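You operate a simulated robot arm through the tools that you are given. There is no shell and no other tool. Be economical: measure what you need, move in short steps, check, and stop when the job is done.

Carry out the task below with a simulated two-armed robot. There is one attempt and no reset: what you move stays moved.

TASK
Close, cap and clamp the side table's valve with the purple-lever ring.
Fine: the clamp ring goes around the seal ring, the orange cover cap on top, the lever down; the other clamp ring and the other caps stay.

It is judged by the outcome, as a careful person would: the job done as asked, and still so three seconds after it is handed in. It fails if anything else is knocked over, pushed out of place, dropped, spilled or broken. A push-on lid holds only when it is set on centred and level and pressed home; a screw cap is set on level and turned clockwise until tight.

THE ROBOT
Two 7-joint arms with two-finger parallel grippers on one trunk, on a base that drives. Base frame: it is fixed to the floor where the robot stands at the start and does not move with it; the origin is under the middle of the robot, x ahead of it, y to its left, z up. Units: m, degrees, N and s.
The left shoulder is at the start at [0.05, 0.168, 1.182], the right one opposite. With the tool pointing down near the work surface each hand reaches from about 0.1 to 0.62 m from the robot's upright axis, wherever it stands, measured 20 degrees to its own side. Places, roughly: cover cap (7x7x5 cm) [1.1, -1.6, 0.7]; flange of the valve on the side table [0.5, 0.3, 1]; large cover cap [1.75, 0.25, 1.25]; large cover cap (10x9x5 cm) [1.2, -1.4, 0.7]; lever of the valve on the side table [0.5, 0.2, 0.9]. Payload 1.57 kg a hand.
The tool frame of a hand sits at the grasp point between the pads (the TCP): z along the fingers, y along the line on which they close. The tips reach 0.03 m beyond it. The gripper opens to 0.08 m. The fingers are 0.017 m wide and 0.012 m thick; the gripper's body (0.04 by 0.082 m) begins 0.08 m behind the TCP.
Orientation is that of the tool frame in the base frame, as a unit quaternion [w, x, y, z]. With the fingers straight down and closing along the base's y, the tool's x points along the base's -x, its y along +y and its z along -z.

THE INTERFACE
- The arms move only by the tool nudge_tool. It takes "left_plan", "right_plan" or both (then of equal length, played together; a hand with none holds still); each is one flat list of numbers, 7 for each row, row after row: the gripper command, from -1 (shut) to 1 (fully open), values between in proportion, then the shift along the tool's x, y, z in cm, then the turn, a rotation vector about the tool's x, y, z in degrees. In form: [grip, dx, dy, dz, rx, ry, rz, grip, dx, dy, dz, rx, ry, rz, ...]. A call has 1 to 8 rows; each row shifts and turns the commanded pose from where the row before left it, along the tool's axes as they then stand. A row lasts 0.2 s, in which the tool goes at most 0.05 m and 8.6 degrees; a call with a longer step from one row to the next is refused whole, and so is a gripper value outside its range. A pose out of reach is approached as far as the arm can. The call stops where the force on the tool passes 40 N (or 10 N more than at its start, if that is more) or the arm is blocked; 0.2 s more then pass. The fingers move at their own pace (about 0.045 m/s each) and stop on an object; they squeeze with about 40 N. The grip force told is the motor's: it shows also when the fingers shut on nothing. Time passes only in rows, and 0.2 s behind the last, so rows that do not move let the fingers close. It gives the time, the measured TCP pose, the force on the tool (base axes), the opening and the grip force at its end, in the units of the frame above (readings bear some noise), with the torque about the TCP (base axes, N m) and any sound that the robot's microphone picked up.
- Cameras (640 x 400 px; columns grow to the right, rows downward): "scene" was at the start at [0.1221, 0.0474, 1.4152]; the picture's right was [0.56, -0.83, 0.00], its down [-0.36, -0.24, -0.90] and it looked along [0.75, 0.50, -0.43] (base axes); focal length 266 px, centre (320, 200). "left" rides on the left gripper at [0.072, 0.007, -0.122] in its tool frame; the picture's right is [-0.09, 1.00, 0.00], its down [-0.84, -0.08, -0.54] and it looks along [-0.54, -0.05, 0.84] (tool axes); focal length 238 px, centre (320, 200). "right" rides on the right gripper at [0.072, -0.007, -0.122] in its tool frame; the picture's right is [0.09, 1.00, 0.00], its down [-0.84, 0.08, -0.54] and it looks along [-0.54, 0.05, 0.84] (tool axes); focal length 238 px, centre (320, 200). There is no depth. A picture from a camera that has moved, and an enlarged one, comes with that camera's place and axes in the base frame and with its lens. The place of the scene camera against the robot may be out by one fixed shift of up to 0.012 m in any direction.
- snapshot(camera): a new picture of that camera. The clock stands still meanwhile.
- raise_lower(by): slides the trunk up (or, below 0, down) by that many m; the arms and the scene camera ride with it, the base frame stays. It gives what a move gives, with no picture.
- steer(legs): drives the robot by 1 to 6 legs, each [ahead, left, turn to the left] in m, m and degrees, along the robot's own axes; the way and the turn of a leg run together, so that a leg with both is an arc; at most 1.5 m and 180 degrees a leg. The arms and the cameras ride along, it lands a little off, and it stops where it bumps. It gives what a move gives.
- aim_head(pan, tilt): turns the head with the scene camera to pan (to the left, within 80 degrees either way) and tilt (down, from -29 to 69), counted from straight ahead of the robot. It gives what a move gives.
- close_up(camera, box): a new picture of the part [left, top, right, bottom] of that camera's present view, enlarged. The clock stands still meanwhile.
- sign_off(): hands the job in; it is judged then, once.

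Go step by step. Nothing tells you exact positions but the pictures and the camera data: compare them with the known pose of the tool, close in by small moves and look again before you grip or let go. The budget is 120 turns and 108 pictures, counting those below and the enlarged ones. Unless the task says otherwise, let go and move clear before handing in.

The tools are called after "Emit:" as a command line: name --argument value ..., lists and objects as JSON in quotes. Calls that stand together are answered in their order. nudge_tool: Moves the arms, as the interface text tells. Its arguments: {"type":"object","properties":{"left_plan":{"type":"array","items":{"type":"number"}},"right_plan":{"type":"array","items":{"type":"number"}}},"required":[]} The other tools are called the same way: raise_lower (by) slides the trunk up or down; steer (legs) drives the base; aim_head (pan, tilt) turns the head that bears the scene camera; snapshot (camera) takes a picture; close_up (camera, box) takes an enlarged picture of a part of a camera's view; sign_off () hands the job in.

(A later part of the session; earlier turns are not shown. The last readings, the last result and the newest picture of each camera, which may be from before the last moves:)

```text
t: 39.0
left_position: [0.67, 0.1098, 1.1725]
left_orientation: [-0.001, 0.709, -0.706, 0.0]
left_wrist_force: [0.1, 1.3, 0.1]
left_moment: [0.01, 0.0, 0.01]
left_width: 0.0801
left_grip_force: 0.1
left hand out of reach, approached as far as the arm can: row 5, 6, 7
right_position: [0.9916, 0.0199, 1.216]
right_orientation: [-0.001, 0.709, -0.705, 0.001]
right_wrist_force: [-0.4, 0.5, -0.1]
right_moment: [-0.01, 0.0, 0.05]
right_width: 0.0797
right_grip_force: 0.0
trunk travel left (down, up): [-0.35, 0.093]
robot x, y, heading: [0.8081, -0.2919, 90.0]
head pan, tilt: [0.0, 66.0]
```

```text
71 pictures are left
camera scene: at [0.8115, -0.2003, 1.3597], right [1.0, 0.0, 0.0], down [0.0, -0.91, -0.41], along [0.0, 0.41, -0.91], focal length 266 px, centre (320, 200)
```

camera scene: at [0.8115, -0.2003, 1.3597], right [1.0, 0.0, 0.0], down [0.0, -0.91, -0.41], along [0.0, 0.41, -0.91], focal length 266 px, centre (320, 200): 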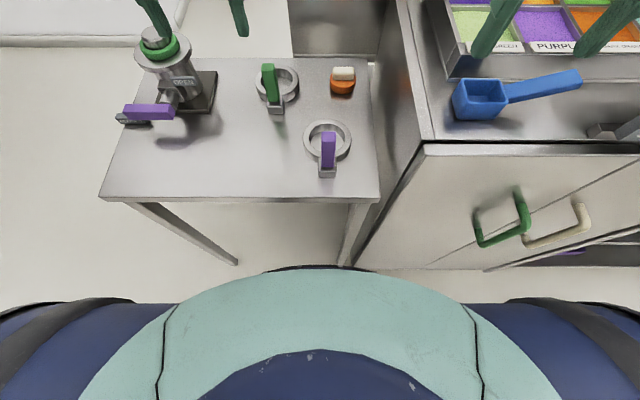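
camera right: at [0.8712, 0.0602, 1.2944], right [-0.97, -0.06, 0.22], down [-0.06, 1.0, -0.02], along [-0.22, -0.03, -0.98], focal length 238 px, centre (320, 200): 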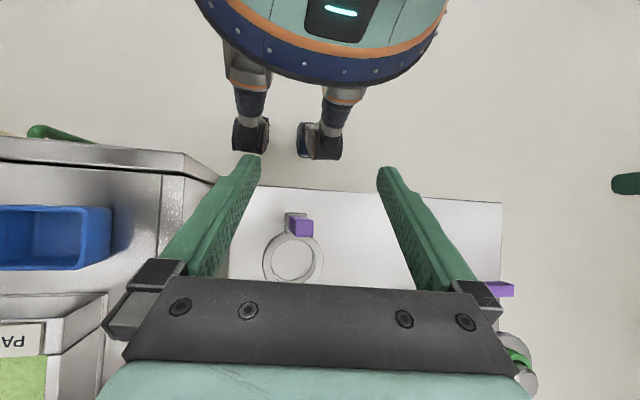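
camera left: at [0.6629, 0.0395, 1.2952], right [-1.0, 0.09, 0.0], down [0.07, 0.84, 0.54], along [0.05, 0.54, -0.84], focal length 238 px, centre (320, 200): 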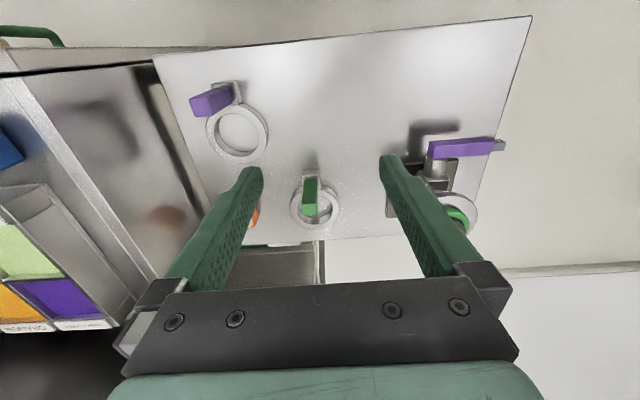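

The left hand needs the ring further to its own side, so I'll shift the robot right by 9 cm and forward by 8 cm.

Emit:
steer --legs '[[0.08, -0.09, 0]]'

Emit:
snapshot --camera "left"

Emit:
snapshot --camera "scene"

```text
t: 40.2
left_position: [0.7082, 0.1584, 1.1727]
left_orientation: [0.0, 0.714, -0.7, 0.0]
left_wrist_force: [0.4, -1.0, 0.7]
left_moment: [0.06, 0.0, -0.01]
left_width: 0.08
left_grip_force: 0.1
right_position: [1.0322, 0.0722, 1.2172]
right_orientation: [-0.001, 0.714, -0.7, 0.001]
right_wrist_force: [-0.7, -0.8, 1.3]
right_moment: [0.02, -0.08, 0.0]
right_width: 0.0799
right_grip_force: 0.1
trunk travel left (down, up): [-0.35, 0.093]
robot x, y, heading: [0.8527, -0.2485, 91.3]
head pan, tilt: [0.0, 66.0]
stopped in leg 1: the robot was blocked; the commanded pose is now the measured one
```

```text
70 pictures are left
camera left: at [0.7021, 0.086, 1.2949], right [-1.0, 0.07, 0.0], down [0.06, 0.84, 0.54], along [0.04, 0.54, -0.84], focal length 238 px, centre (320, 200)
```

left: 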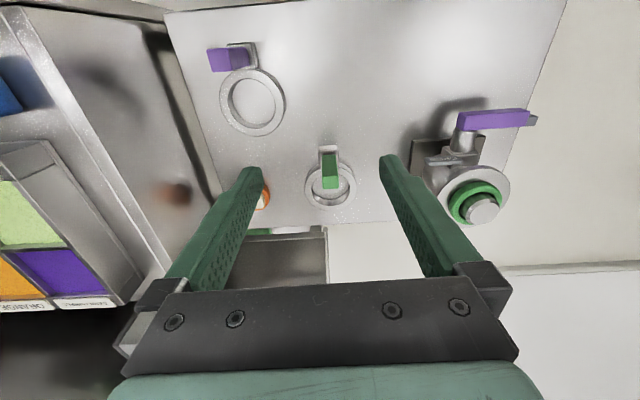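

```text
69 pictures are left
camera scene: at [0.8538, -0.151, 1.3598], right [1.0, 0.02, 0.0], down [0.02, -0.91, -0.41], along [-0.01, 0.41, -0.91], focal length 266 px, centre (320, 200)
```

scene: 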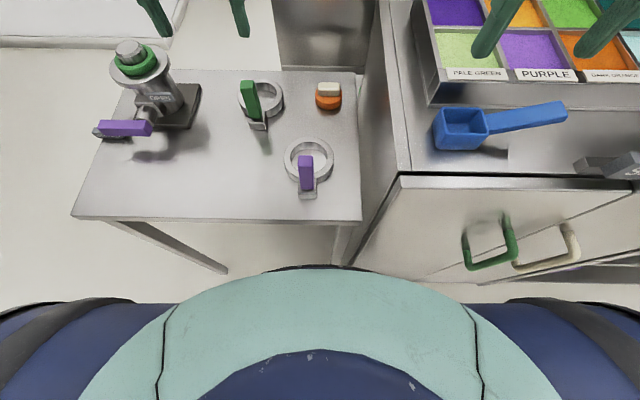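

The base is blocked here at y ≈ -0.25, so that's the closest I can get. The ring centre is near (0.824, 0.155), so I descend and try to reach its left wall at (0.776, 0.155).

Emit:
nudge_tool --left_plan '[1, 0, 0, 4, 0, 0, 0, 1, 0, 0, 4, 0, 0, 0, 1, 0, 0, 4, 0, 0, 0, 1, 0, -2.3, 0, 0, 0, 0, 1, 0, -2.3, 0, 0, 0, 0, 1, 0, -2.2, 0, 0, 0, 0, 1, 0, 0, 0, 0, 0, 0]'

Emit:
snapshot --camera "left"

```text
t: 41.9
left_position: [0.7341, 0.1402, 1.0567]
left_orientation: [0.0, 0.713, -0.701, 0.0]
left_wrist_force: [0.1, 0.3, -0.1]
left_moment: [0.0, -0.02, -0.02]
left_width: 0.0799
left_grip_force: 0.0
left hand out of reach, approached as far as the arm can: row 4, 5, 6
right_position: [1.033, 0.0729, 1.2165]
right_orientation: [0.0, 0.714, -0.7, 0.001]
right_wrist_force: [0.5, 1.0, 0.5]
right_moment: [0.03, -0.01, 0.03]
right_width: 0.0802
right_grip_force: 0.1
trunk travel left (down, up): [-0.35, 0.093]
robot x, y, heading: [0.8542, -0.2461, 90.9]
head pan, tilt: [0.0, 66.0]
```

```text
68 pictures are left
camera left: at [0.7291, 0.0685, 1.1789], right [-1.0, 0.08, 0.0], down [0.06, 0.84, 0.54], along [0.04, 0.54, -0.84], focal length 238 px, centre (320, 200)
```

left: 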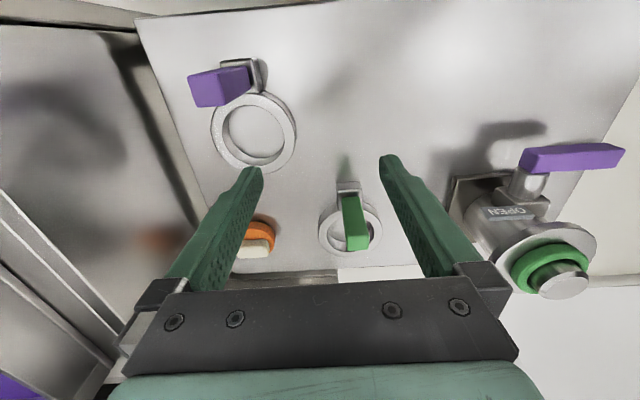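

The left arm can't reach inward to the ring, so the right hand will take the ring's right wall instead. I park the left hand high and shift the robot left.

Emit:
nudge_tool --left_plan '[1, 0, 2, -4, 0, 0, 0, 1, 0, 2, -4, 0, 0, 0, 1, 2, 4, -2, 0, 0, 0, 1, 3, 3, 0, 0, 0, 0, 1, 3, 3, 0, 0, 0, 0]'

Emit:
steer --legs '[[-0.02, 0, 0], [0, 0.12, -0.9]]'

Emit:
snapshot --camera "right"

Emit:
snapshot --camera "scene"

```text
t: 43.0
left_position: [0.5959, 0.0578, 1.1545]
left_orientation: [-0.001, 0.713, -0.701, 0.0]
left_wrist_force: [-0.5, -0.5, 0.6]
left_moment: [0.01, 0.01, 0.0]
left_width: 0.0801
left_grip_force: 0.1
right_position: [1.0327, 0.0725, 1.2166]
right_orientation: [0.0, 0.713, -0.701, 0.001]
right_wrist_force: [0.5, -0.3, 0.4]
right_moment: [0.03, -0.02, 0.01]
right_width: 0.0802
right_grip_force: 0.0
trunk travel left (down, up): [-0.35, 0.093]
robot x, y, heading: [0.8558, -0.2428, 91.0]
head pan, tilt: [0.0, 66.0]
```

```text
t: 45.1
left_position: [0.4824, 0.0418, 1.1563]
left_orientation: [-0.001, 0.708, -0.706, -0.001]
left_wrist_force: [-0.4, 0.2, -0.1]
left_moment: [-0.02, -0.01, -0.01]
left_width: 0.08
left_grip_force: 0.1
right_position: [0.9198, 0.0499, 1.2168]
right_orientation: [0.0, 0.709, -0.705, 0.001]
right_wrist_force: [0.8, 0.5, 0.7]
right_moment: [-0.02, 0.01, 0.0]
right_width: 0.08
right_grip_force: 0.1
trunk travel left (down, up): [-0.35, 0.093]
robot x, y, heading: [0.7364, -0.2664, 90.4]
head pan, tilt: [0.0, 66.0]
```

```text
67 pictures are left
camera right: at [0.9253, -0.0226, 1.3397], right [-1.0, -0.1, 0.0], down [-0.08, 0.84, 0.54], along [-0.05, 0.54, -0.84], focal length 238 px, centre (320, 200)
```

right: 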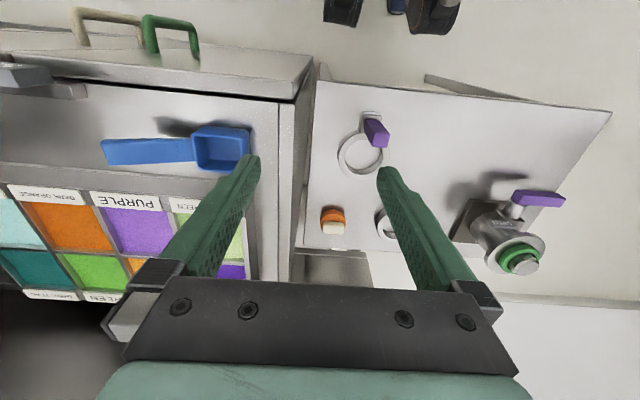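

```text
66 pictures are left
camera scene: at [0.7396, -0.1711, 1.3597], right [1.0, 0.01, 0.0], down [0.01, -0.91, -0.41], along [0.0, 0.41, -0.91], focal length 266 px, centre (320, 200)
```

scene: 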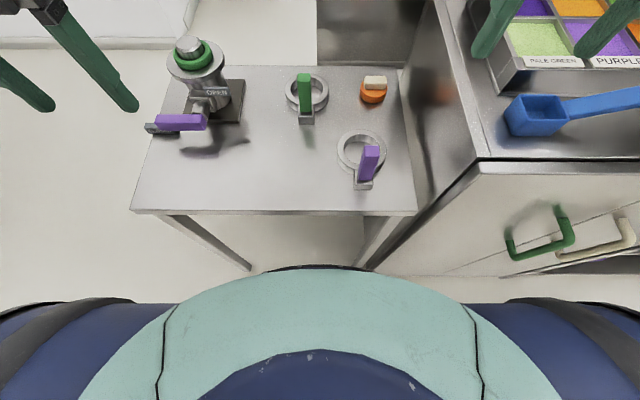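

The ring centre is at (0.822, 0.152), so its right wall is near x 0.870. I bring the right hand over it.

Emit:
nudge_tool --right_plan '[1, -3.4, 1.7, 2.5, 0, 0, 0, 1, -3.4, 1.7, 2.5, 0, 0, 0, 1, -3.4, 1.6, 2.5, 0, 0, 0, 1, 0, 0, 4, 0, 0, 0, 1, 0, 0, 4, 0, 0, 0, 1, 0, 0, 0, 0, 0, 0]'

Emit:
snapshot --camera "right"

```text
t: 46.5
left_position: [0.4834, 0.0401, 1.155]
left_orientation: [-0.001, 0.708, -0.706, -0.001]
left_wrist_force: [-1.1, -0.4, 0.5]
left_moment: [0.0, -0.03, -0.02]
left_width: 0.0801
left_grip_force: 0.1
right_position: [0.8697, 0.1514, 1.0616]
right_orientation: [0.001, 0.709, -0.705, 0.0]
right_wrist_force: [0.3, 0.1, 0.2]
right_moment: [0.0, 0.0, 0.0]
right_width: 0.0797
right_grip_force: 0.2
trunk travel left (down, up): [-0.35, 0.093]
robot x, y, heading: [0.7354, -0.2667, 90.4]
head pan, tilt: [0.0, 66.0]
```

```text
65 pictures are left
camera right: at [0.8748, 0.0789, 1.1853], right [-1.0, -0.1, 0.0], down [-0.08, 0.84, 0.54], along [-0.05, 0.54, -0.84], focal length 238 px, centre (320, 200)
```

right: 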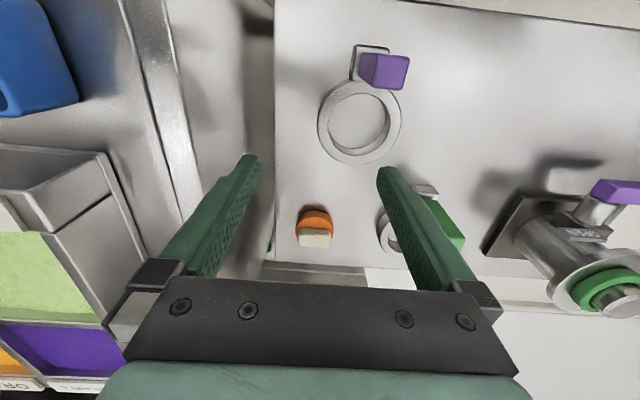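

Emit:
nudge_tool --right_plan '[1, -0.3, 0.5, 4, 0, 0, 0, 1, 0, 0, 4, 0, 0, 0, 1, 0, 0, 4, 0, 0, 0, 1, 0, 0, 2.5, 0, 0, 0, 1, 0, 0, 0, 0, 0, 0]'

Emit:
snapshot --camera "right"

Emit:
close_up --camera "scene" --box '[280, 60, 440, 220]'

```text
t: 47.7
left_position: [0.4825, 0.0407, 1.1556]
left_orientation: [0.0, 0.709, -0.705, -0.001]
left_wrist_force: [0.5, 0.1, 0.3]
left_moment: [-0.02, 0.0, 0.04]
left_width: 0.0798
left_grip_force: 0.2
right_position: [0.8636, 0.1535, 0.9168]
right_orientation: [-0.001, 0.709, -0.705, 0.001]
right_wrist_force: [0.4, -0.9, -0.1]
right_moment: [0.0, -0.04, -0.04]
right_width: 0.08
right_grip_force: 0.1
trunk travel left (down, up): [-0.35, 0.093]
robot x, y, heading: [0.7318, -0.2719, 90.4]
head pan, tilt: [0.0, 66.0]
```

```text
64 pictures are left
camera right: at [0.8688, 0.0829, 1.0394], right [-1.0, -0.1, 0.0], down [-0.08, 0.84, 0.54], along [-0.05, 0.54, -0.84], focal length 238 px, centre (320, 200)
```

right: 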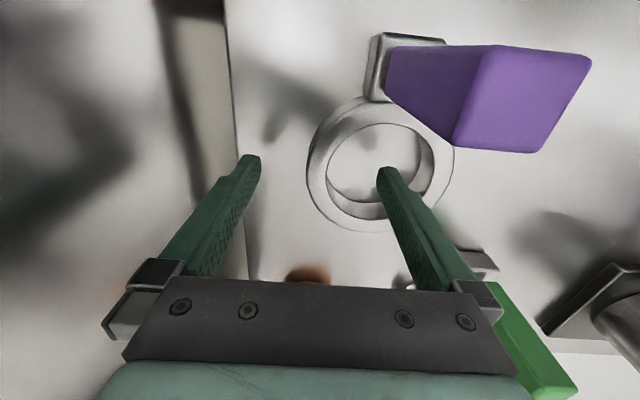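

```text
2.50 times, centred on (360, 140) of scene
camera zoom: at [0.74, -0.1711, 1.3597], right [1.0, 0.01, 0.0], down [0.01, -0.91, -0.41], along [0.0, 0.41, -0.91], focal length 665 px, centre (220, 350)
```

zoom: 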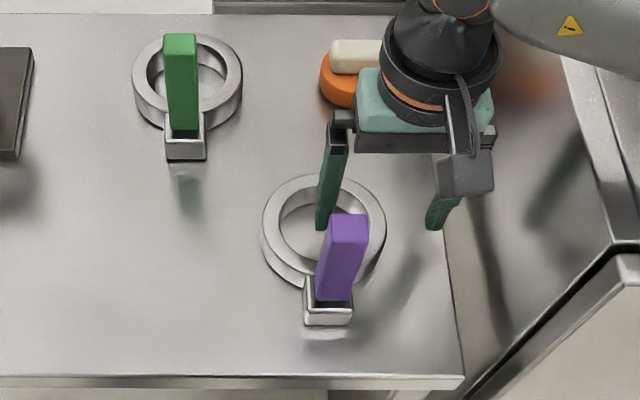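

Emit:
nudge_tool --right_plan '[1, -0.3, 0.2, 1.5, 0, 0, 0, 1, 0, 0, 1.5, 0, 0, 0, 1, 0, 0, 0, 0, 0, 0]'

Emit:
snapshot --camera "right"

Emit:
close_up --camera "scene" --box '[280, 60, 440, 220]'

```text
t: 48.5
left_position: [0.4821, 0.036, 1.158]
left_orientation: [-0.004, 0.709, -0.706, -0.001]
left_wrist_force: [-0.2, 0.6, 0.5]
left_moment: [0.02, 0.02, -0.02]
left_width: 0.0799
left_grip_force: 0.0
right_position: [0.8603, 0.164, 0.9033]
right_orientation: [0.013, -0.706, 0.708, 0.014]
right_wrist_force: [0.9, 0.1, 0.6]
right_moment: [-0.02, -0.01, -0.03]
right_width: 0.0804
right_grip_force: 0.0
trunk travel left (down, up): [-0.35, 0.093]
robot x, y, heading: [0.7367, -0.2657, 90.3]
head pan, tilt: [0.0, 66.0]
```

```text
62 pictures are left
camera right: at [0.8657, 0.0864, 1.0239], right [-1.0, -0.09, 0.0], down [-0.07, 0.82, 0.57], along [-0.05, 0.57, -0.82], focal length 238 px, centre (320, 200)
```

right: 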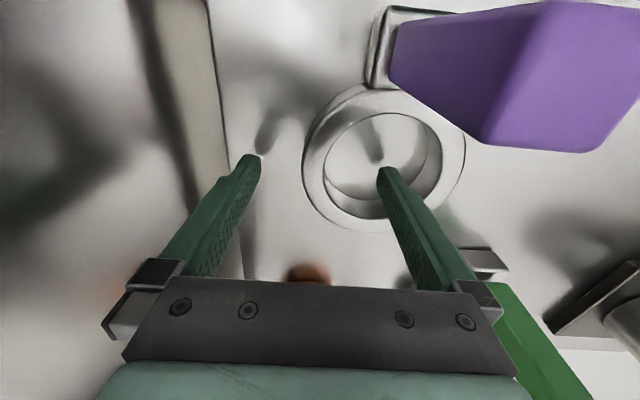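

```text
2.50 times, centred on (360, 140) of scene
camera zoom: at [0.737, -0.1778, 1.3618], right [1.0, 0.01, 0.0], down [0.01, -0.91, -0.41], along [0.0, 0.41, -0.91], focal length 665 px, centre (220, 350)
```

zoom: 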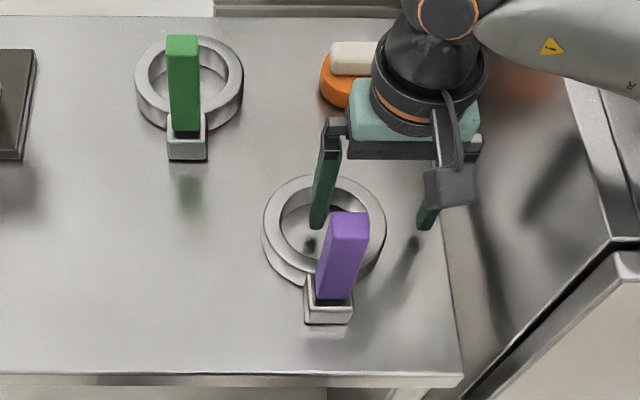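

The whole robot tipped a little, so something is pushing back on the arm. I'll undo the last descent and look at the right elbow.

Emit:
nudge_tool --right_plan '[1, 0, 0, -2.5, 0, 0, 0, 1, 0, 0, 0, 0, 0, 0]'

Emit:
aim_head --pan -45 --tilt 45

Emit:
snapshot --camera "scene"

```text
t: 49.1
left_position: [0.4821, 0.039, 1.1545]
left_orientation: [-0.001, 0.708, -0.706, 0.0]
left_wrist_force: [1.5, 0.3, -0.4]
left_moment: [0.01, 0.0, -0.03]
left_width: 0.0798
left_grip_force: 0.1
right_position: [0.8601, 0.1551, 0.9115]
right_orientation: [0.0, 0.709, -0.705, 0.001]
right_wrist_force: [0.5, -0.3, 0.6]
right_moment: [0.02, -0.02, -0.03]
right_width: 0.0799
right_grip_force: 0.0
trunk travel left (down, up): [-0.35, 0.093]
robot x, y, heading: [0.7352, -0.2681, 90.8]
head pan, tilt: [0.0, 66.0]
```

```text
t: 50.3
left_position: [0.4829, 0.0402, 1.1548]
left_orientation: [-0.001, 0.709, -0.705, -0.001]
left_wrist_force: [0.3, -0.7, 0.3]
left_moment: [0.03, 0.01, 0.0]
left_width: 0.0801
left_grip_force: 0.0
right_position: [0.8612, 0.156, 0.9106]
right_orientation: [0.0, 0.708, -0.706, 0.001]
right_wrist_force: [-0.6, -0.7, -0.1]
right_moment: [-0.01, -0.01, 0.01]
right_width: 0.0804
right_grip_force: 0.1
trunk travel left (down, up): [-0.35, 0.093]
robot x, y, heading: [0.7367, -0.2681, 90.3]
head pan, tilt: [-45.0, 45.0]
```

```text
60 pictures are left
camera scene: at [0.797, -0.173, 1.3857], right [0.71, -0.7, 0.0], down [-0.5, -0.5, -0.71], along [0.5, 0.5, -0.71], focal length 266 px, centre (320, 200)
```

scene: 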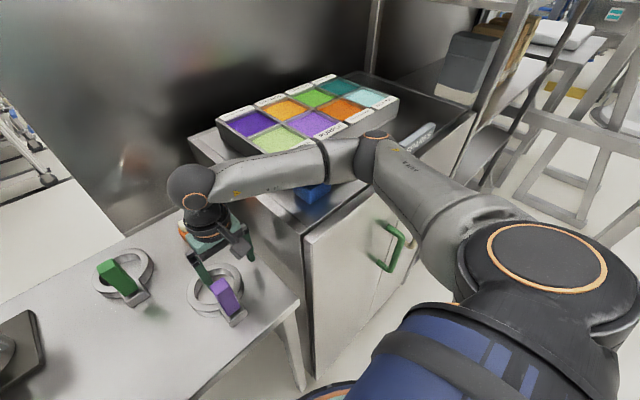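

The right elbow was settling on the cabinet top by the scoop. I raise the trunk by 9 cm to free it and check nothing shifted.

Emit:
raise_lower --by 0.09

Emit:
snapshot --camera "scene"

```text
t: 51.5
left_position: [0.483, 0.0413, 1.2455]
left_orientation: [-0.001, 0.709, -0.705, 0.0]
left_wrist_force: [-0.8, -0.2, 0.6]
left_moment: [-0.02, -0.02, -0.01]
left_width: 0.0799
left_grip_force: 0.1
right_position: [0.8609, 0.1588, 1.001]
right_orientation: [0.0, 0.709, -0.706, 0.001]
right_wrist_force: [-0.5, 0.6, -0.3]
right_moment: [0.06, -0.03, 0.01]
right_width: 0.0798
right_grip_force: 0.1
trunk travel left (down, up): [-0.44, 0.003]
robot x, y, heading: [0.736, -0.2658, 90.4]
head pan, tilt: [-45.0, 45.0]
```

```text
59 pictures are left
camera scene: at [0.7975, -0.1725, 1.4757], right [0.71, -0.7, 0.0], down [-0.5, -0.5, -0.71], along [0.5, 0.5, -0.71], focal length 266 px, centre (320, 200)
```

scene: 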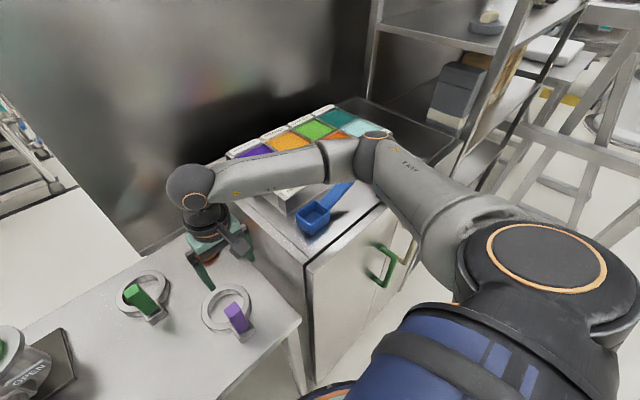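

Emit:
nudge_tool --right_plan '[1, 0, 0, 3, 0, 0, 0, 1, 0, 0, 3, 0, 0, 0, 1, 0, 0, 2.5, 0, 0, 0, 1, 0, 0, 1.5, 0, 0, 0, 1, 0, 0, 0, 0, 0, 0]'

Emit:
snapshot --camera "scene"

Emit:
snapshot --camera "right"

```text
t: 52.7
left_position: [0.4834, 0.0409, 1.2459]
left_orientation: [0.0, 0.709, -0.706, -0.001]
left_wrist_force: [0.2, -0.2, -0.4]
left_moment: [-0.03, 0.03, 0.02]
left_width: 0.0801
left_grip_force: 0.1
right_position: [0.8614, 0.1575, 0.9003]
right_orientation: [0.0, 0.708, -0.706, 0.001]
right_wrist_force: [-0.8, -0.1, -0.2]
right_moment: [-0.02, 0.01, -0.05]
right_width: 0.08
right_grip_force: 0.0
trunk travel left (down, up): [-0.44, 0.003]
robot x, y, heading: [0.7347, -0.2664, 90.6]
head pan, tilt: [-45.0, 45.0]
```

```text
58 pictures are left
camera scene: at [0.7975, -0.1727, 1.4758], right [0.71, -0.7, 0.0], down [-0.5, -0.5, -0.71], along [0.5, 0.5, -0.71], focal length 266 px, centre (320, 200)
```

scene: 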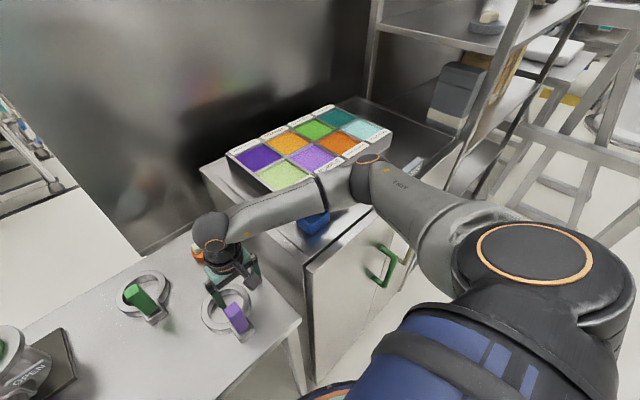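

```text
57 pictures are left
camera right: at [0.8672, 0.0858, 1.0238], right [-1.0, -0.1, 0.0], down [-0.08, 0.84, 0.54], along [-0.05, 0.54, -0.84], focal length 238 px, centre (320, 200)
```

right: 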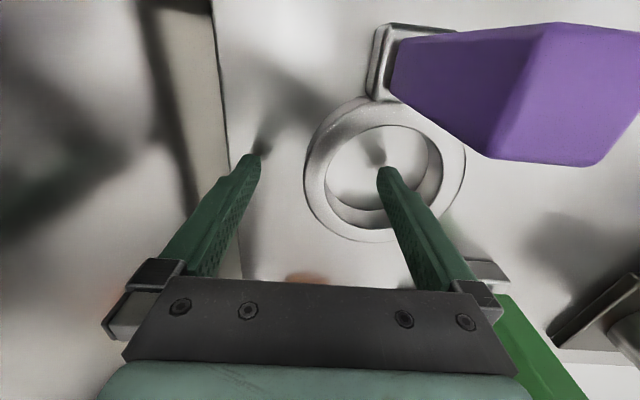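

Emit:
nudge_tool --right_plan '[1, 0.2, 0, 0.8, 0, 0, 0, 1, 0, 0, 0.6, 0, 0, 0, 1, 0, 0, 0, 0, 0, 0]'

Emit:
snapshot --camera "right"

```text
t: 53.5
left_position: [0.4835, 0.0387, 1.2442]
left_orientation: [-0.001, 0.709, -0.706, -0.001]
left_wrist_force: [0.4, -0.5, -0.3]
left_moment: [-0.04, 0.02, -0.03]
left_width: 0.08
left_grip_force: 0.2
right_position: [0.86, 0.1573, 0.8907]
right_orientation: [-0.001, 0.709, -0.705, -0.001]
right_wrist_force: [4.7, -3.5, 22.5]
right_moment: [-0.29, 0.03, 0.25]
right_width: 0.0793
right_grip_force: 0.0
trunk travel left (down, up): [-0.44, 0.003]
robot x, y, heading: [0.7345, -0.2671, 90.5]
head pan, tilt: [-45.0, 45.0]
```

```text
56 pictures are left
camera right: at [0.8661, 0.0834, 1.0131], right [-1.0, -0.1, 0.0], down [-0.08, 0.83, 0.54], along [-0.05, 0.54, -0.84], focal length 238 px, centre (320, 200)
```

right: 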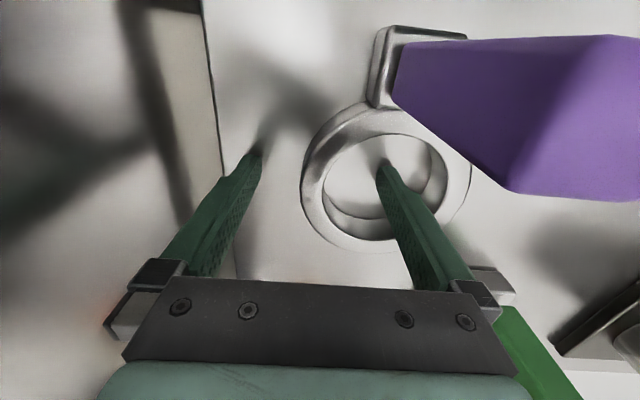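

The tips touched the table (z ≈ 0.86). I back up about 1.1 cm so only the upper half of the ring wall is gripped, then close.

Emit:
nudge_tool --right_plan '[1, 0, 0, -1.2, 0, 0, 0, 1, 0, 0, 0, 0, 0, 0, 0.2, 0, 0, 0, 0, 0, 0, -0.3, 0, 0, 0, 0, 0, 0, -1, 0, 0, 0, 0, 0, 0, -1, 0, 0, 0, 0, 0, 0, -1, 0, 0, 0, 0, 0, 0]'

Emit:
snapshot --camera "right"

```text
t: 55.1
left_position: [0.484, 0.0411, 1.2447]
left_orientation: [-0.001, 0.708, -0.707, -0.001]
left_wrist_force: [-0.4, -0.1, 0.4]
left_moment: [-0.01, -0.02, -0.01]
left_width: 0.0797
left_grip_force: 0.1
right_position: [0.8614, 0.1564, 0.8992]
right_orientation: [0.0, 0.708, -0.706, 0.002]
right_wrist_force: [1.2, 0.5, 0.1]
right_moment: [-0.08, -0.02, 0.06]
right_width: 0.0075
right_grip_force: 17.1
trunk travel left (down, up): [-0.44, 0.003]
robot x, y, heading: [0.7334, -0.2697, 90.3]
head pan, tilt: [-45.0, 45.0]
```

```text
55 pictures are left
camera right: at [0.8666, 0.0845, 1.0227], right [-1.0, -0.1, 0.0], down [-0.08, 0.84, 0.54], along [-0.05, 0.54, -0.84], focal length 238 px, centre (320, 200)
```

right: 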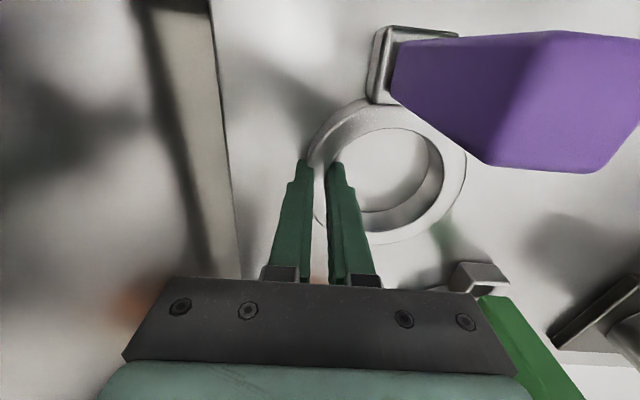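

Emit:
nudge_tool --right_plan '[-1, 0, 0, 0, 0, 0, 0, -1, 0, 0, -1, 0, 0, 0, -1, 0, 0, -2, 0, 0, 0, -1, 0, 0, -3, 0, 0, 0, -1, 0, 0, -3, 0, 0, 0]'

Emit:
snapshot --camera "right"

Emit:
snapshot --camera "scene"

```text
t: 56.3
left_position: [0.4834, 0.0412, 1.2454]
left_orientation: [-0.002, 0.708, -0.706, -0.001]
left_wrist_force: [0.4, 0.3, 0.3]
left_moment: [0.01, 0.03, 0.0]
left_width: 0.0801
left_grip_force: 0.0
right_position: [0.8618, 0.1561, 0.9901]
right_orientation: [0.001, 0.708, -0.706, 0.001]
right_wrist_force: [0.3, -0.3, -3.3]
right_moment: [0.07, -0.1, -0.03]
right_width: 0.0077
right_grip_force: 27.0
trunk travel left (down, up): [-0.44, 0.003]
robot x, y, heading: [0.7306, -0.2675, 90.4]
head pan, tilt: [-45.0, 45.0]
```

```text
54 pictures are left
camera right: at [0.8674, 0.0837, 1.1139], right [-1.0, -0.1, 0.0], down [-0.08, 0.84, 0.54], along [-0.05, 0.54, -0.84], focal length 238 px, centre (320, 200)
```

right: 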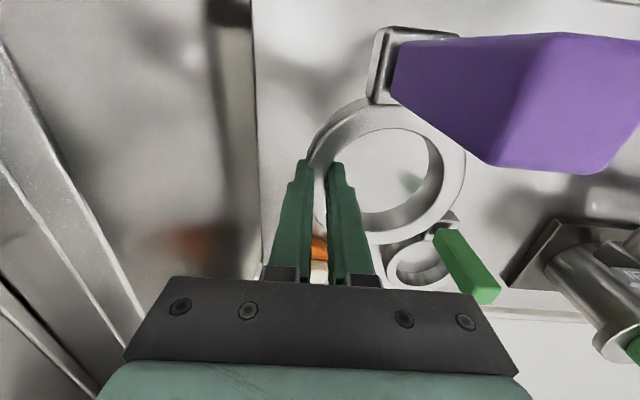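

```text
53 pictures are left
camera scene: at [0.7975, -0.1727, 1.4757], right [0.71, -0.7, 0.0], down [-0.5, -0.5, -0.71], along [0.5, 0.5, -0.71], focal length 266 px, centre (320, 200)
```

scene: 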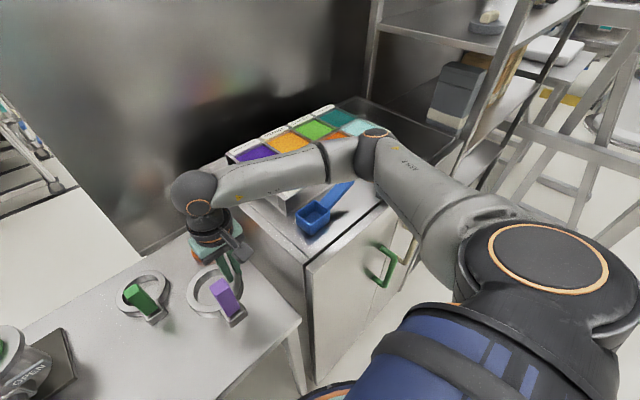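

The ring is held level (about 0.33 kg). I lift it high and pull it in, then drive back around to the valve end of the table.

Emit:
nudge_tool --right_plan '[-1, 0, 0, -4, 0, 0, 0, -1, 0, 0, -4, 0, 0, 0, -1, 2, 0, -4, 0, 0, 0, -1, 4, 0, -2, 0, 0, 0, -1, 3, 0, 0, 0, 0, 0]'

Emit:
steer --legs '[[-0.22, 0, 0], [0, 0, -90], [-0.8, 0, 0], [0, 0.87, 0]]'

Emit:
aim_head --pan 0 --tilt 45

Emit:
snapshot --camera "scene"

Emit:
snapshot --camera "right"

```text
t: 57.5
left_position: [0.4847, 0.0403, 1.2453]
left_orientation: [-0.001, 0.709, -0.706, 0.0]
left_wrist_force: [-0.1, 0.8, 0.2]
left_moment: [-0.04, 0.0, 0.0]
left_width: 0.0797
left_grip_force: 0.1
right_position: [0.8621, 0.0652, 1.128]
right_orientation: [0.0, 0.709, -0.706, 0.0]
right_wrist_force: [0.5, -0.9, -1.8]
right_moment: [0.1, -0.12, 0.02]
right_width: 0.0076
right_grip_force: 27.1
trunk travel left (down, up): [-0.44, 0.003]
robot x, y, heading: [0.7356, -0.2683, 90.4]
head pan, tilt: [-45.0, 45.0]
```

```text
t: 74.5
left_position: [0.2305, 0.636, 1.245]
left_orientation: [0.0, -0.003, 1.0, -0.001]
left_wrist_force: [0.0, -0.7, 0.4]
left_moment: [0.0, -0.02, -0.02]
left_width: 0.0798
left_grip_force: 0.1
right_position: [0.2551, 0.2575, 1.1278]
right_orientation: [0.0, -0.003, 1.0, -0.001]
right_wrist_force: [0.9, -0.2, -3.0]
right_moment: [-0.1, -0.08, 0.02]
right_width: 0.0076
right_grip_force: 26.8
trunk travel left (down, up): [-0.44, 0.003]
robot x, y, heading: [-0.0724, 0.3827, 0.3]
head pan, tilt: [-45.0, 45.0]
```

```text
t: 75.7
left_position: [0.2301, 0.6352, 1.2457]
left_orientation: [0.002, -0.003, 1.0, 0.0]
left_wrist_force: [0.5, 0.1, 0.4]
left_moment: [0.01, 0.02, 0.01]
left_width: 0.0801
left_grip_force: 0.1
right_position: [0.2555, 0.2565, 1.128]
right_orientation: [-0.001, -0.002, 1.0, -0.001]
right_wrist_force: [-1.3, 0.3, -1.1]
right_moment: [-0.13, -0.11, 0.0]
right_width: 0.0072
right_grip_force: 26.3
trunk travel left (down, up): [-0.44, 0.003]
robot x, y, heading: [-0.0744, 0.3824, 0.5]
head pan, tilt: [0.0, 45.0]
```

```text
52 pictures are left
camera scene: at [0.0497, 0.3805, 1.4757], right [0.01, -1.0, 0.0], down [-0.71, 0.0, -0.71], along [0.71, 0.0, -0.71], focal length 266 px, centre (320, 200)
```

scene: 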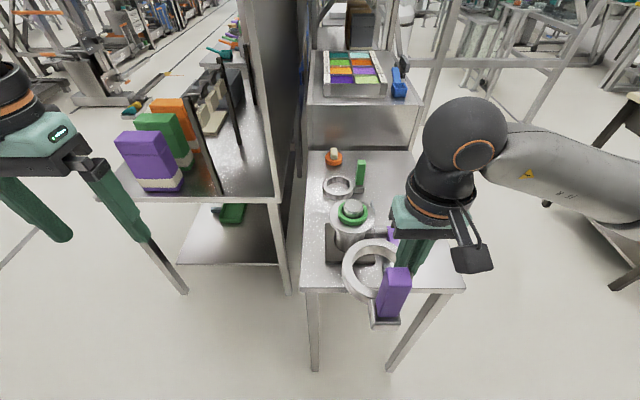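

```text
51 pictures are left
camera right: at [0.1828, 0.2496, 1.2513], right [-0.1, 1.0, 0.0], down [0.84, 0.08, 0.54], along [0.54, 0.05, -0.84], focal length 238 px, centre (320, 200)
```

right: 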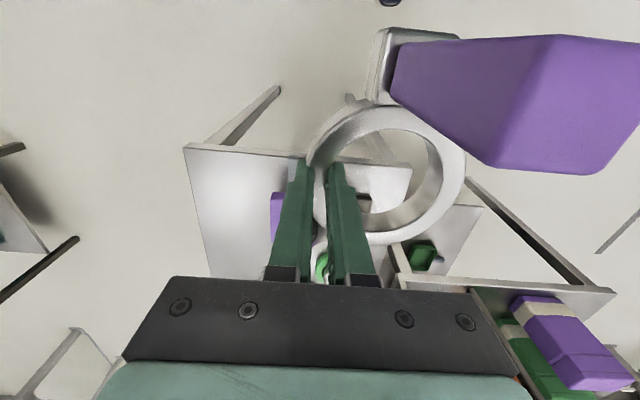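

Ring in hand with its block facing the robot. I close in by 12 cm, then locate the flange precisely.

Emit:
steer --legs '[[0.12, 0, -0.4]]'

Emit:
snapshot --camera "right"

Emit:
snapshot --camera "scene"

Emit:
snapshot --camera "left"

```text
t: 76.9
left_position: [0.3508, 0.6343, 1.2461]
left_orientation: [0.001, 0.001, 1.0, 0.0]
left_wrist_force: [0.1, 0.6, 0.6]
left_moment: [-0.01, 0.04, -0.02]
left_width: 0.08
left_grip_force: 0.1
right_position: [0.3753, 0.2556, 1.1274]
right_orientation: [0.0, 0.0, 1.0, -0.001]
right_wrist_force: [0.8, 0.1, -4.2]
right_moment: [-0.07, -0.06, 0.01]
right_width: 0.0077
right_grip_force: 26.7
trunk travel left (down, up): [-0.44, 0.003]
robot x, y, heading: [0.0432, 0.3837, 0.1]
head pan, tilt: [0.0, 45.0]
```

```text
50 pictures are left
camera right: at [0.3017, 0.2483, 1.2511], right [-0.09, 1.0, 0.0], down [0.84, 0.08, 0.54], along [0.54, 0.05, -0.84], focal length 238 px, centre (320, 200)
```

right: 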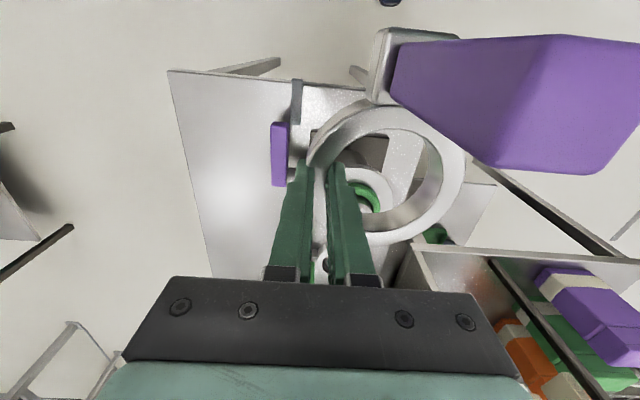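

```text
49 pictures are left
camera scene: at [0.1698, 0.3802, 1.4756], right [0.0, -1.0, 0.0], down [-0.71, 0.0, -0.71], along [0.71, 0.0, -0.71], focal length 266 px, centre (320, 200)
```

scene: 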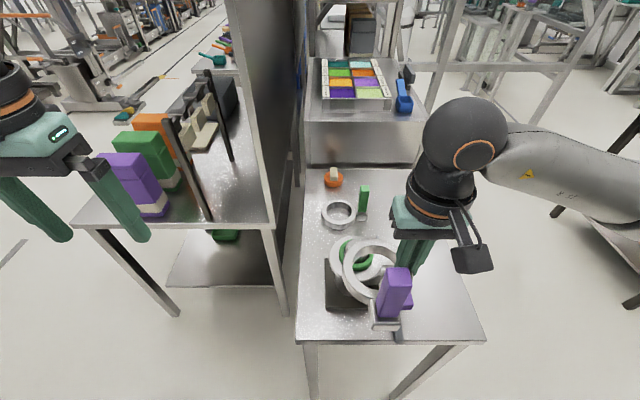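

```text
48 pictures are left
camera left: at [0.2792, 0.6412, 1.368], right [0.09, 1.0, 0.0], down [0.84, -0.08, 0.54], along [0.54, -0.05, -0.84], focal length 238 px, centre (320, 200)
```

left: 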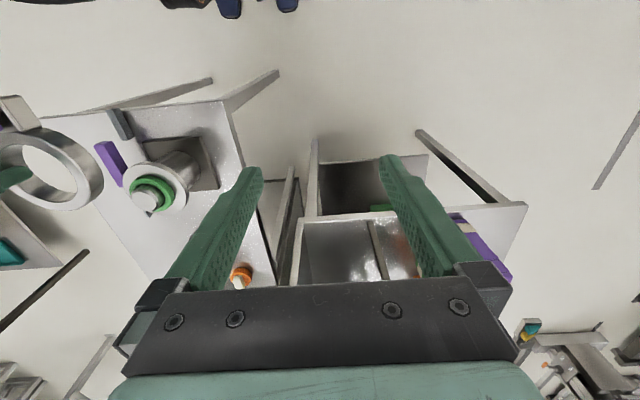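

Emit:
close_up --camera "right" --box '[280, 80, 500, 260]'

Emit:
close_up --camera "left" --box '[0, 80, 220, 240]'

```text
2.22 times, centred on (390, 170) of right
camera zoom: at [0.3017, 0.2483, 1.2511], right [-0.09, 1.0, 0.0], down [0.84, 0.08, 0.54], along [0.54, 0.05, -0.84], focal length 530 px, centre (164, 267)
```

zoom: 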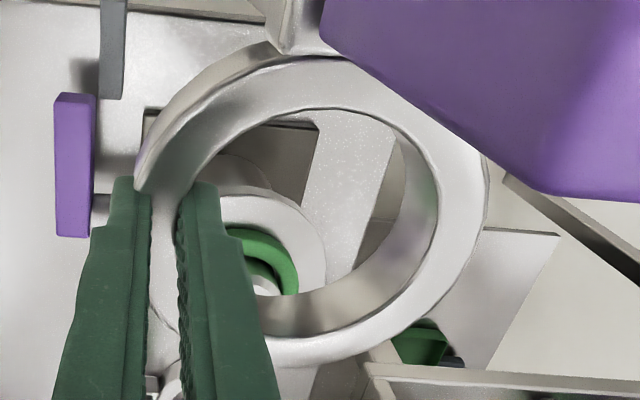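

```text
2.50 times, centred on (110, 160) of left
camera zoom: at [0.2792, 0.6412, 1.368], right [0.09, 1.0, 0.0], down [0.84, -0.08, 0.54], along [0.54, -0.05, -0.84], focal length 596 px, centre (845, 300)
```

zoom: 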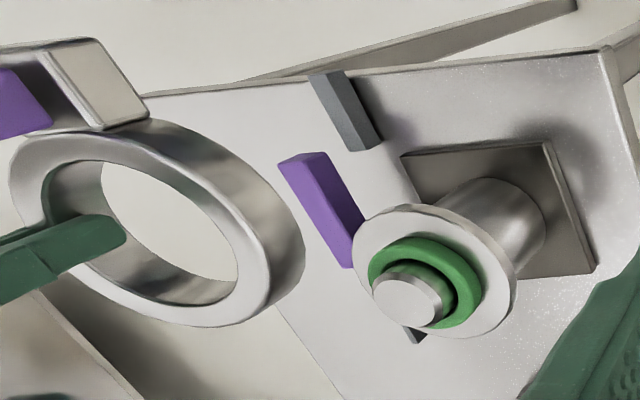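

Plug top centre is about (0.474, 0.310, 1.013), and the ring centre sits about (-0.004, +0.043) from the TCP. I move the ring above the plug and check alignment.

Emit:
nudge_tool --right_plan '[-1, -3.5, 0.4, 0, 0, 0, 0, -1, -3.4, 0.4, 0, 0, 0, 0, -1, -3.4, 0.35, 0, 0, 0, 0, -1, 0, 0, 2, 0, 0, 0, -1, 0, 0, 2, 0, 0, 0, -1, 0, 0, 0, 0, 0, 0]'

Emit:
close_up --camera "right" --box '[280, 80, 500, 260]'

Emit:
close_up --camera "left" --box '[0, 80, 220, 240]'

Emit:
close_up --camera "scene" --box '[300, 180, 480, 330]'

```text
t: 78.3
left_position: [0.3496, 0.6335, 1.247]
left_orientation: [0.001, 0.002, 1.0, 0.001]
left_wrist_force: [0.5, -0.6, 0.2]
left_moment: [-0.02, -0.01, 0.01]
left_width: 0.08
left_grip_force: 0.1
right_position: [0.4771, 0.2668, 1.0883]
right_orientation: [-0.001, 0.001, 1.0, -0.001]
right_wrist_force: [-0.1, -0.2, -2.3]
right_moment: [-0.08, -0.09, -0.01]
right_width: 0.0076
right_grip_force: 26.4
trunk travel left (down, up): [-0.44, 0.003]
robot x, y, heading: [0.0414, 0.3827, 0.4]
head pan, tilt: [0.0, 45.0]
```

```text
2.22 times, centred on (390, 170) of right
camera zoom: at [0.4042, 0.2595, 1.2121], right [-0.09, 1.0, 0.0], down [0.84, 0.08, 0.54], along [0.54, 0.05, -0.84], focal length 530 px, centre (164, 267)
```

zoom: 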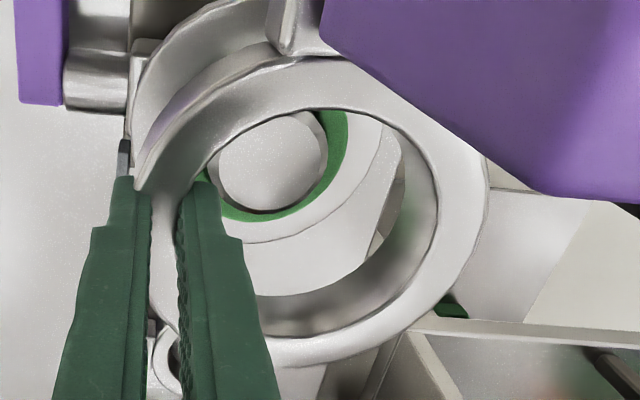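

```text
2.50 times, centred on (110, 160) of left
camera zoom: at [0.2781, 0.6412, 1.3683], right [0.09, 1.0, 0.0], down [0.84, -0.08, 0.54], along [0.54, -0.05, -0.84], focal length 596 px, centre (845, 300)
```

zoom: 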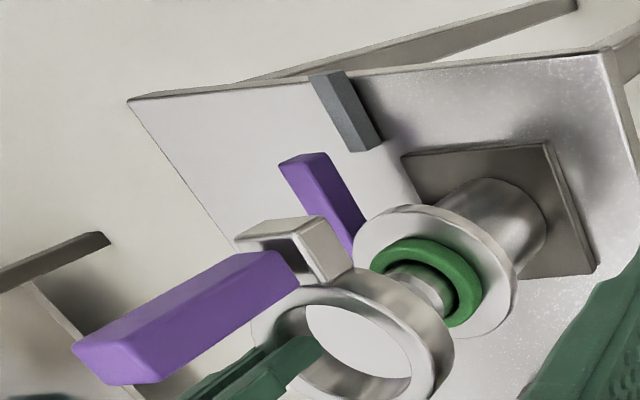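

```text
2.67 times, centred on (390, 255) of scene
camera zoom: at [0.1686, 0.3801, 1.4758], right [0.0, -1.0, 0.0], down [-0.71, 0.0, -0.71], along [0.71, 0.0, -0.71], focal length 710 px, centre (133, 53)
```

zoom: 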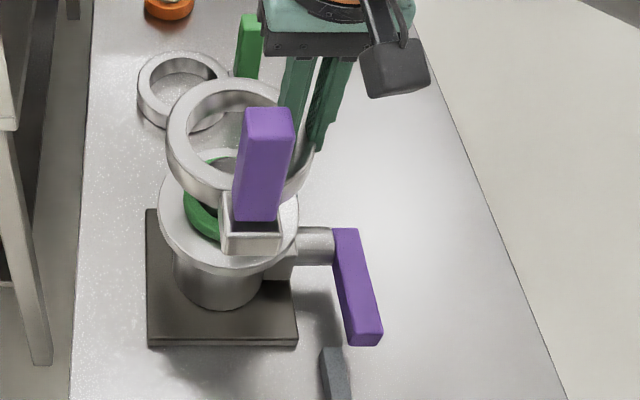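

Emit:
nudge_tool --right_plan '[-1, 0, 0, 1.5, 0, 0, 0, -1, 0, 0, 1.5, 0, 0, 0, -1, 0, 0, 0.9, 0, 0, 0, -1, 0, 0, 0, 0, 0, 0]'

Emit:
close_up --camera "right" --box '[280, 80, 500, 260]'

Emit:
close_up --camera "left" --box '[60, 120, 220, 240]'

Emit:
close_up --camera "scene" --box '[320, 190, 440, 300]'

```text
t: 79.3
left_position: [0.3503, 0.6345, 1.2453]
left_orientation: [0.001, 0.001, 1.0, 0.001]
left_wrist_force: [0.6, -0.3, -0.3]
left_moment: [0.0, -0.03, -0.01]
left_width: 0.0798
left_grip_force: 0.0
right_position: [0.4772, 0.2671, 1.0478]
right_orientation: [-0.001, -0.001, 1.0, 0.0]
right_wrist_force: [0.3, 0.0, -2.9]
right_moment: [-0.14, -0.09, -0.01]
right_width: 0.0074
right_grip_force: 26.6
trunk travel left (down, up): [-0.44, 0.003]
robot x, y, heading: [0.0402, 0.3855, 0.2]
head pan, tilt: [0.0, 45.0]
```

```text
2.22 times, centred on (390, 170) of right
camera zoom: at [0.4032, 0.2597, 1.1721], right [-0.09, 1.0, 0.0], down [0.84, 0.08, 0.54], along [0.54, 0.05, -0.84], focal length 530 px, centre (164, 267)
```

zoom: 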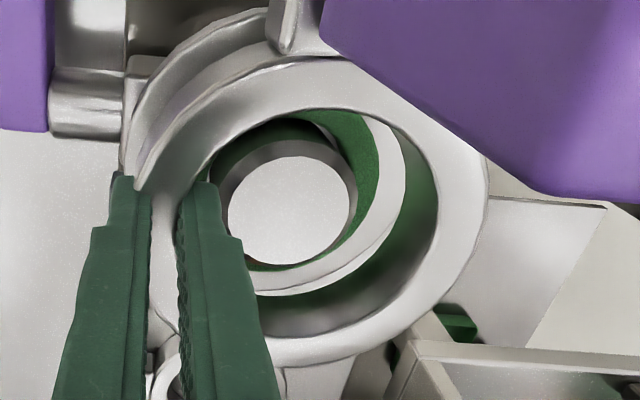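

```text
3.33 times, centred on (140, 180) of left
camera zoom: at [0.2782, 0.6412, 1.3682], right [0.09, 1.0, 0.0], down [0.84, -0.08, 0.54], along [0.54, -0.05, -0.84], focal length 794 px, centre (920, 267)
```

zoom: 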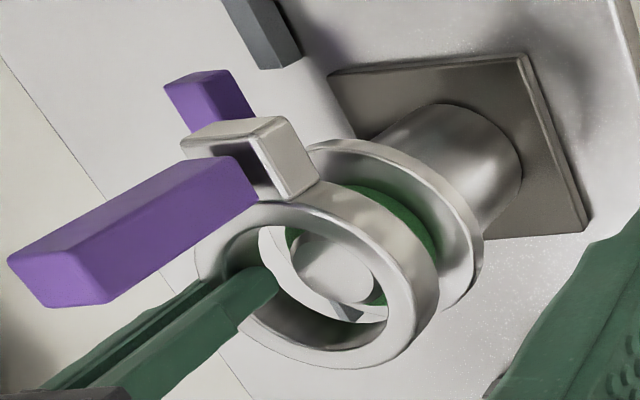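

```text
3.64 times, centred on (380, 245) of scene
camera zoom: at [0.1688, 0.3802, 1.4757], right [0.0, -1.0, 0.0], down [-0.71, 0.0, -0.71], along [0.71, 0.0, -0.71], focal length 968 px, centre (102, 36)
```

zoom: 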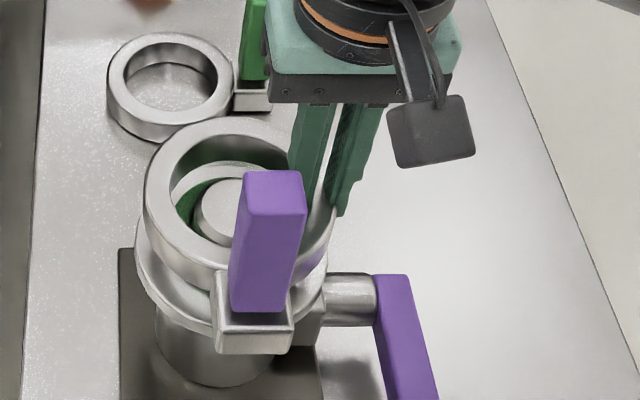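

Alignment looks good to about a millimetre or two. I lower in small steps watching the force.

Emit:
nudge_tool --right_plan '[-1, 0, 0, 0.5, 0, 0, 0, -1, 0, 0, 0.5, 0, 0, 0, -1, 0, 0, 0.5, 0, 0, 0, -1, 0, 0, 0.5, 0, 0, 0, -1, 0, 0, 0, 0, 0, 0]'

Emit:
close_up --camera "right" --box '[280, 80, 500, 260]'

Emit:
close_up --camera "left" --box '[60, 120, 220, 240]'

```text
t: 80.5
left_position: [0.3515, 0.6343, 1.2454]
left_orientation: [0.001, 0.001, 1.0, 0.0]
left_wrist_force: [0.4, 0.1, 0.5]
left_moment: [-0.03, 0.03, 0.01]
left_width: 0.0801
left_grip_force: 0.1
right_position: [0.4765, 0.266, 1.0285]
right_orientation: [-0.002, 0.001, 1.0, -0.002]
right_wrist_force: [-0.3, 0.9, -2.6]
right_moment: [-0.1, -0.05, 0.0]
right_width: 0.0076
right_grip_force: 26.7
trunk travel left (down, up): [-0.44, 0.003]
robot x, y, heading: [0.04, 0.3843, -0.3]
head pan, tilt: [0.0, 45.0]
```

```text
2.22 times, centred on (390, 170) of right
camera zoom: at [0.4039, 0.2589, 1.1522], right [-0.09, 1.0, 0.0], down [0.84, 0.08, 0.54], along [0.54, 0.05, -0.84], focal length 530 px, centre (164, 267)
```

zoom: 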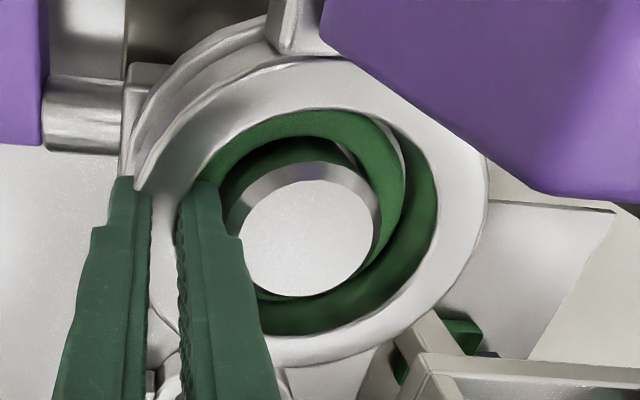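

```text
3.33 times, centred on (140, 180) of left
camera zoom: at [0.2783, 0.6412, 1.3682], right [0.09, 1.0, 0.0], down [0.84, -0.08, 0.54], along [0.54, -0.05, -0.84], focal length 794 px, centre (920, 267)
```

zoom: 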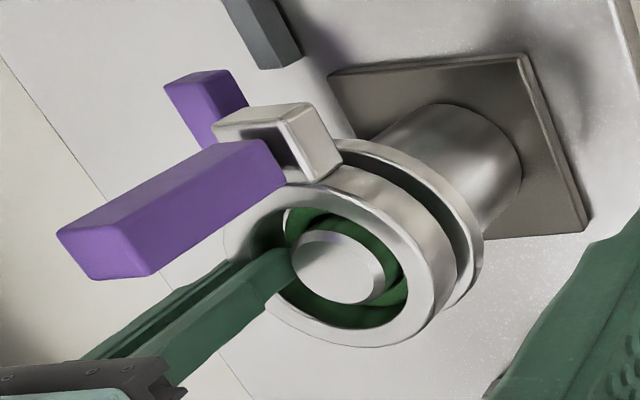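

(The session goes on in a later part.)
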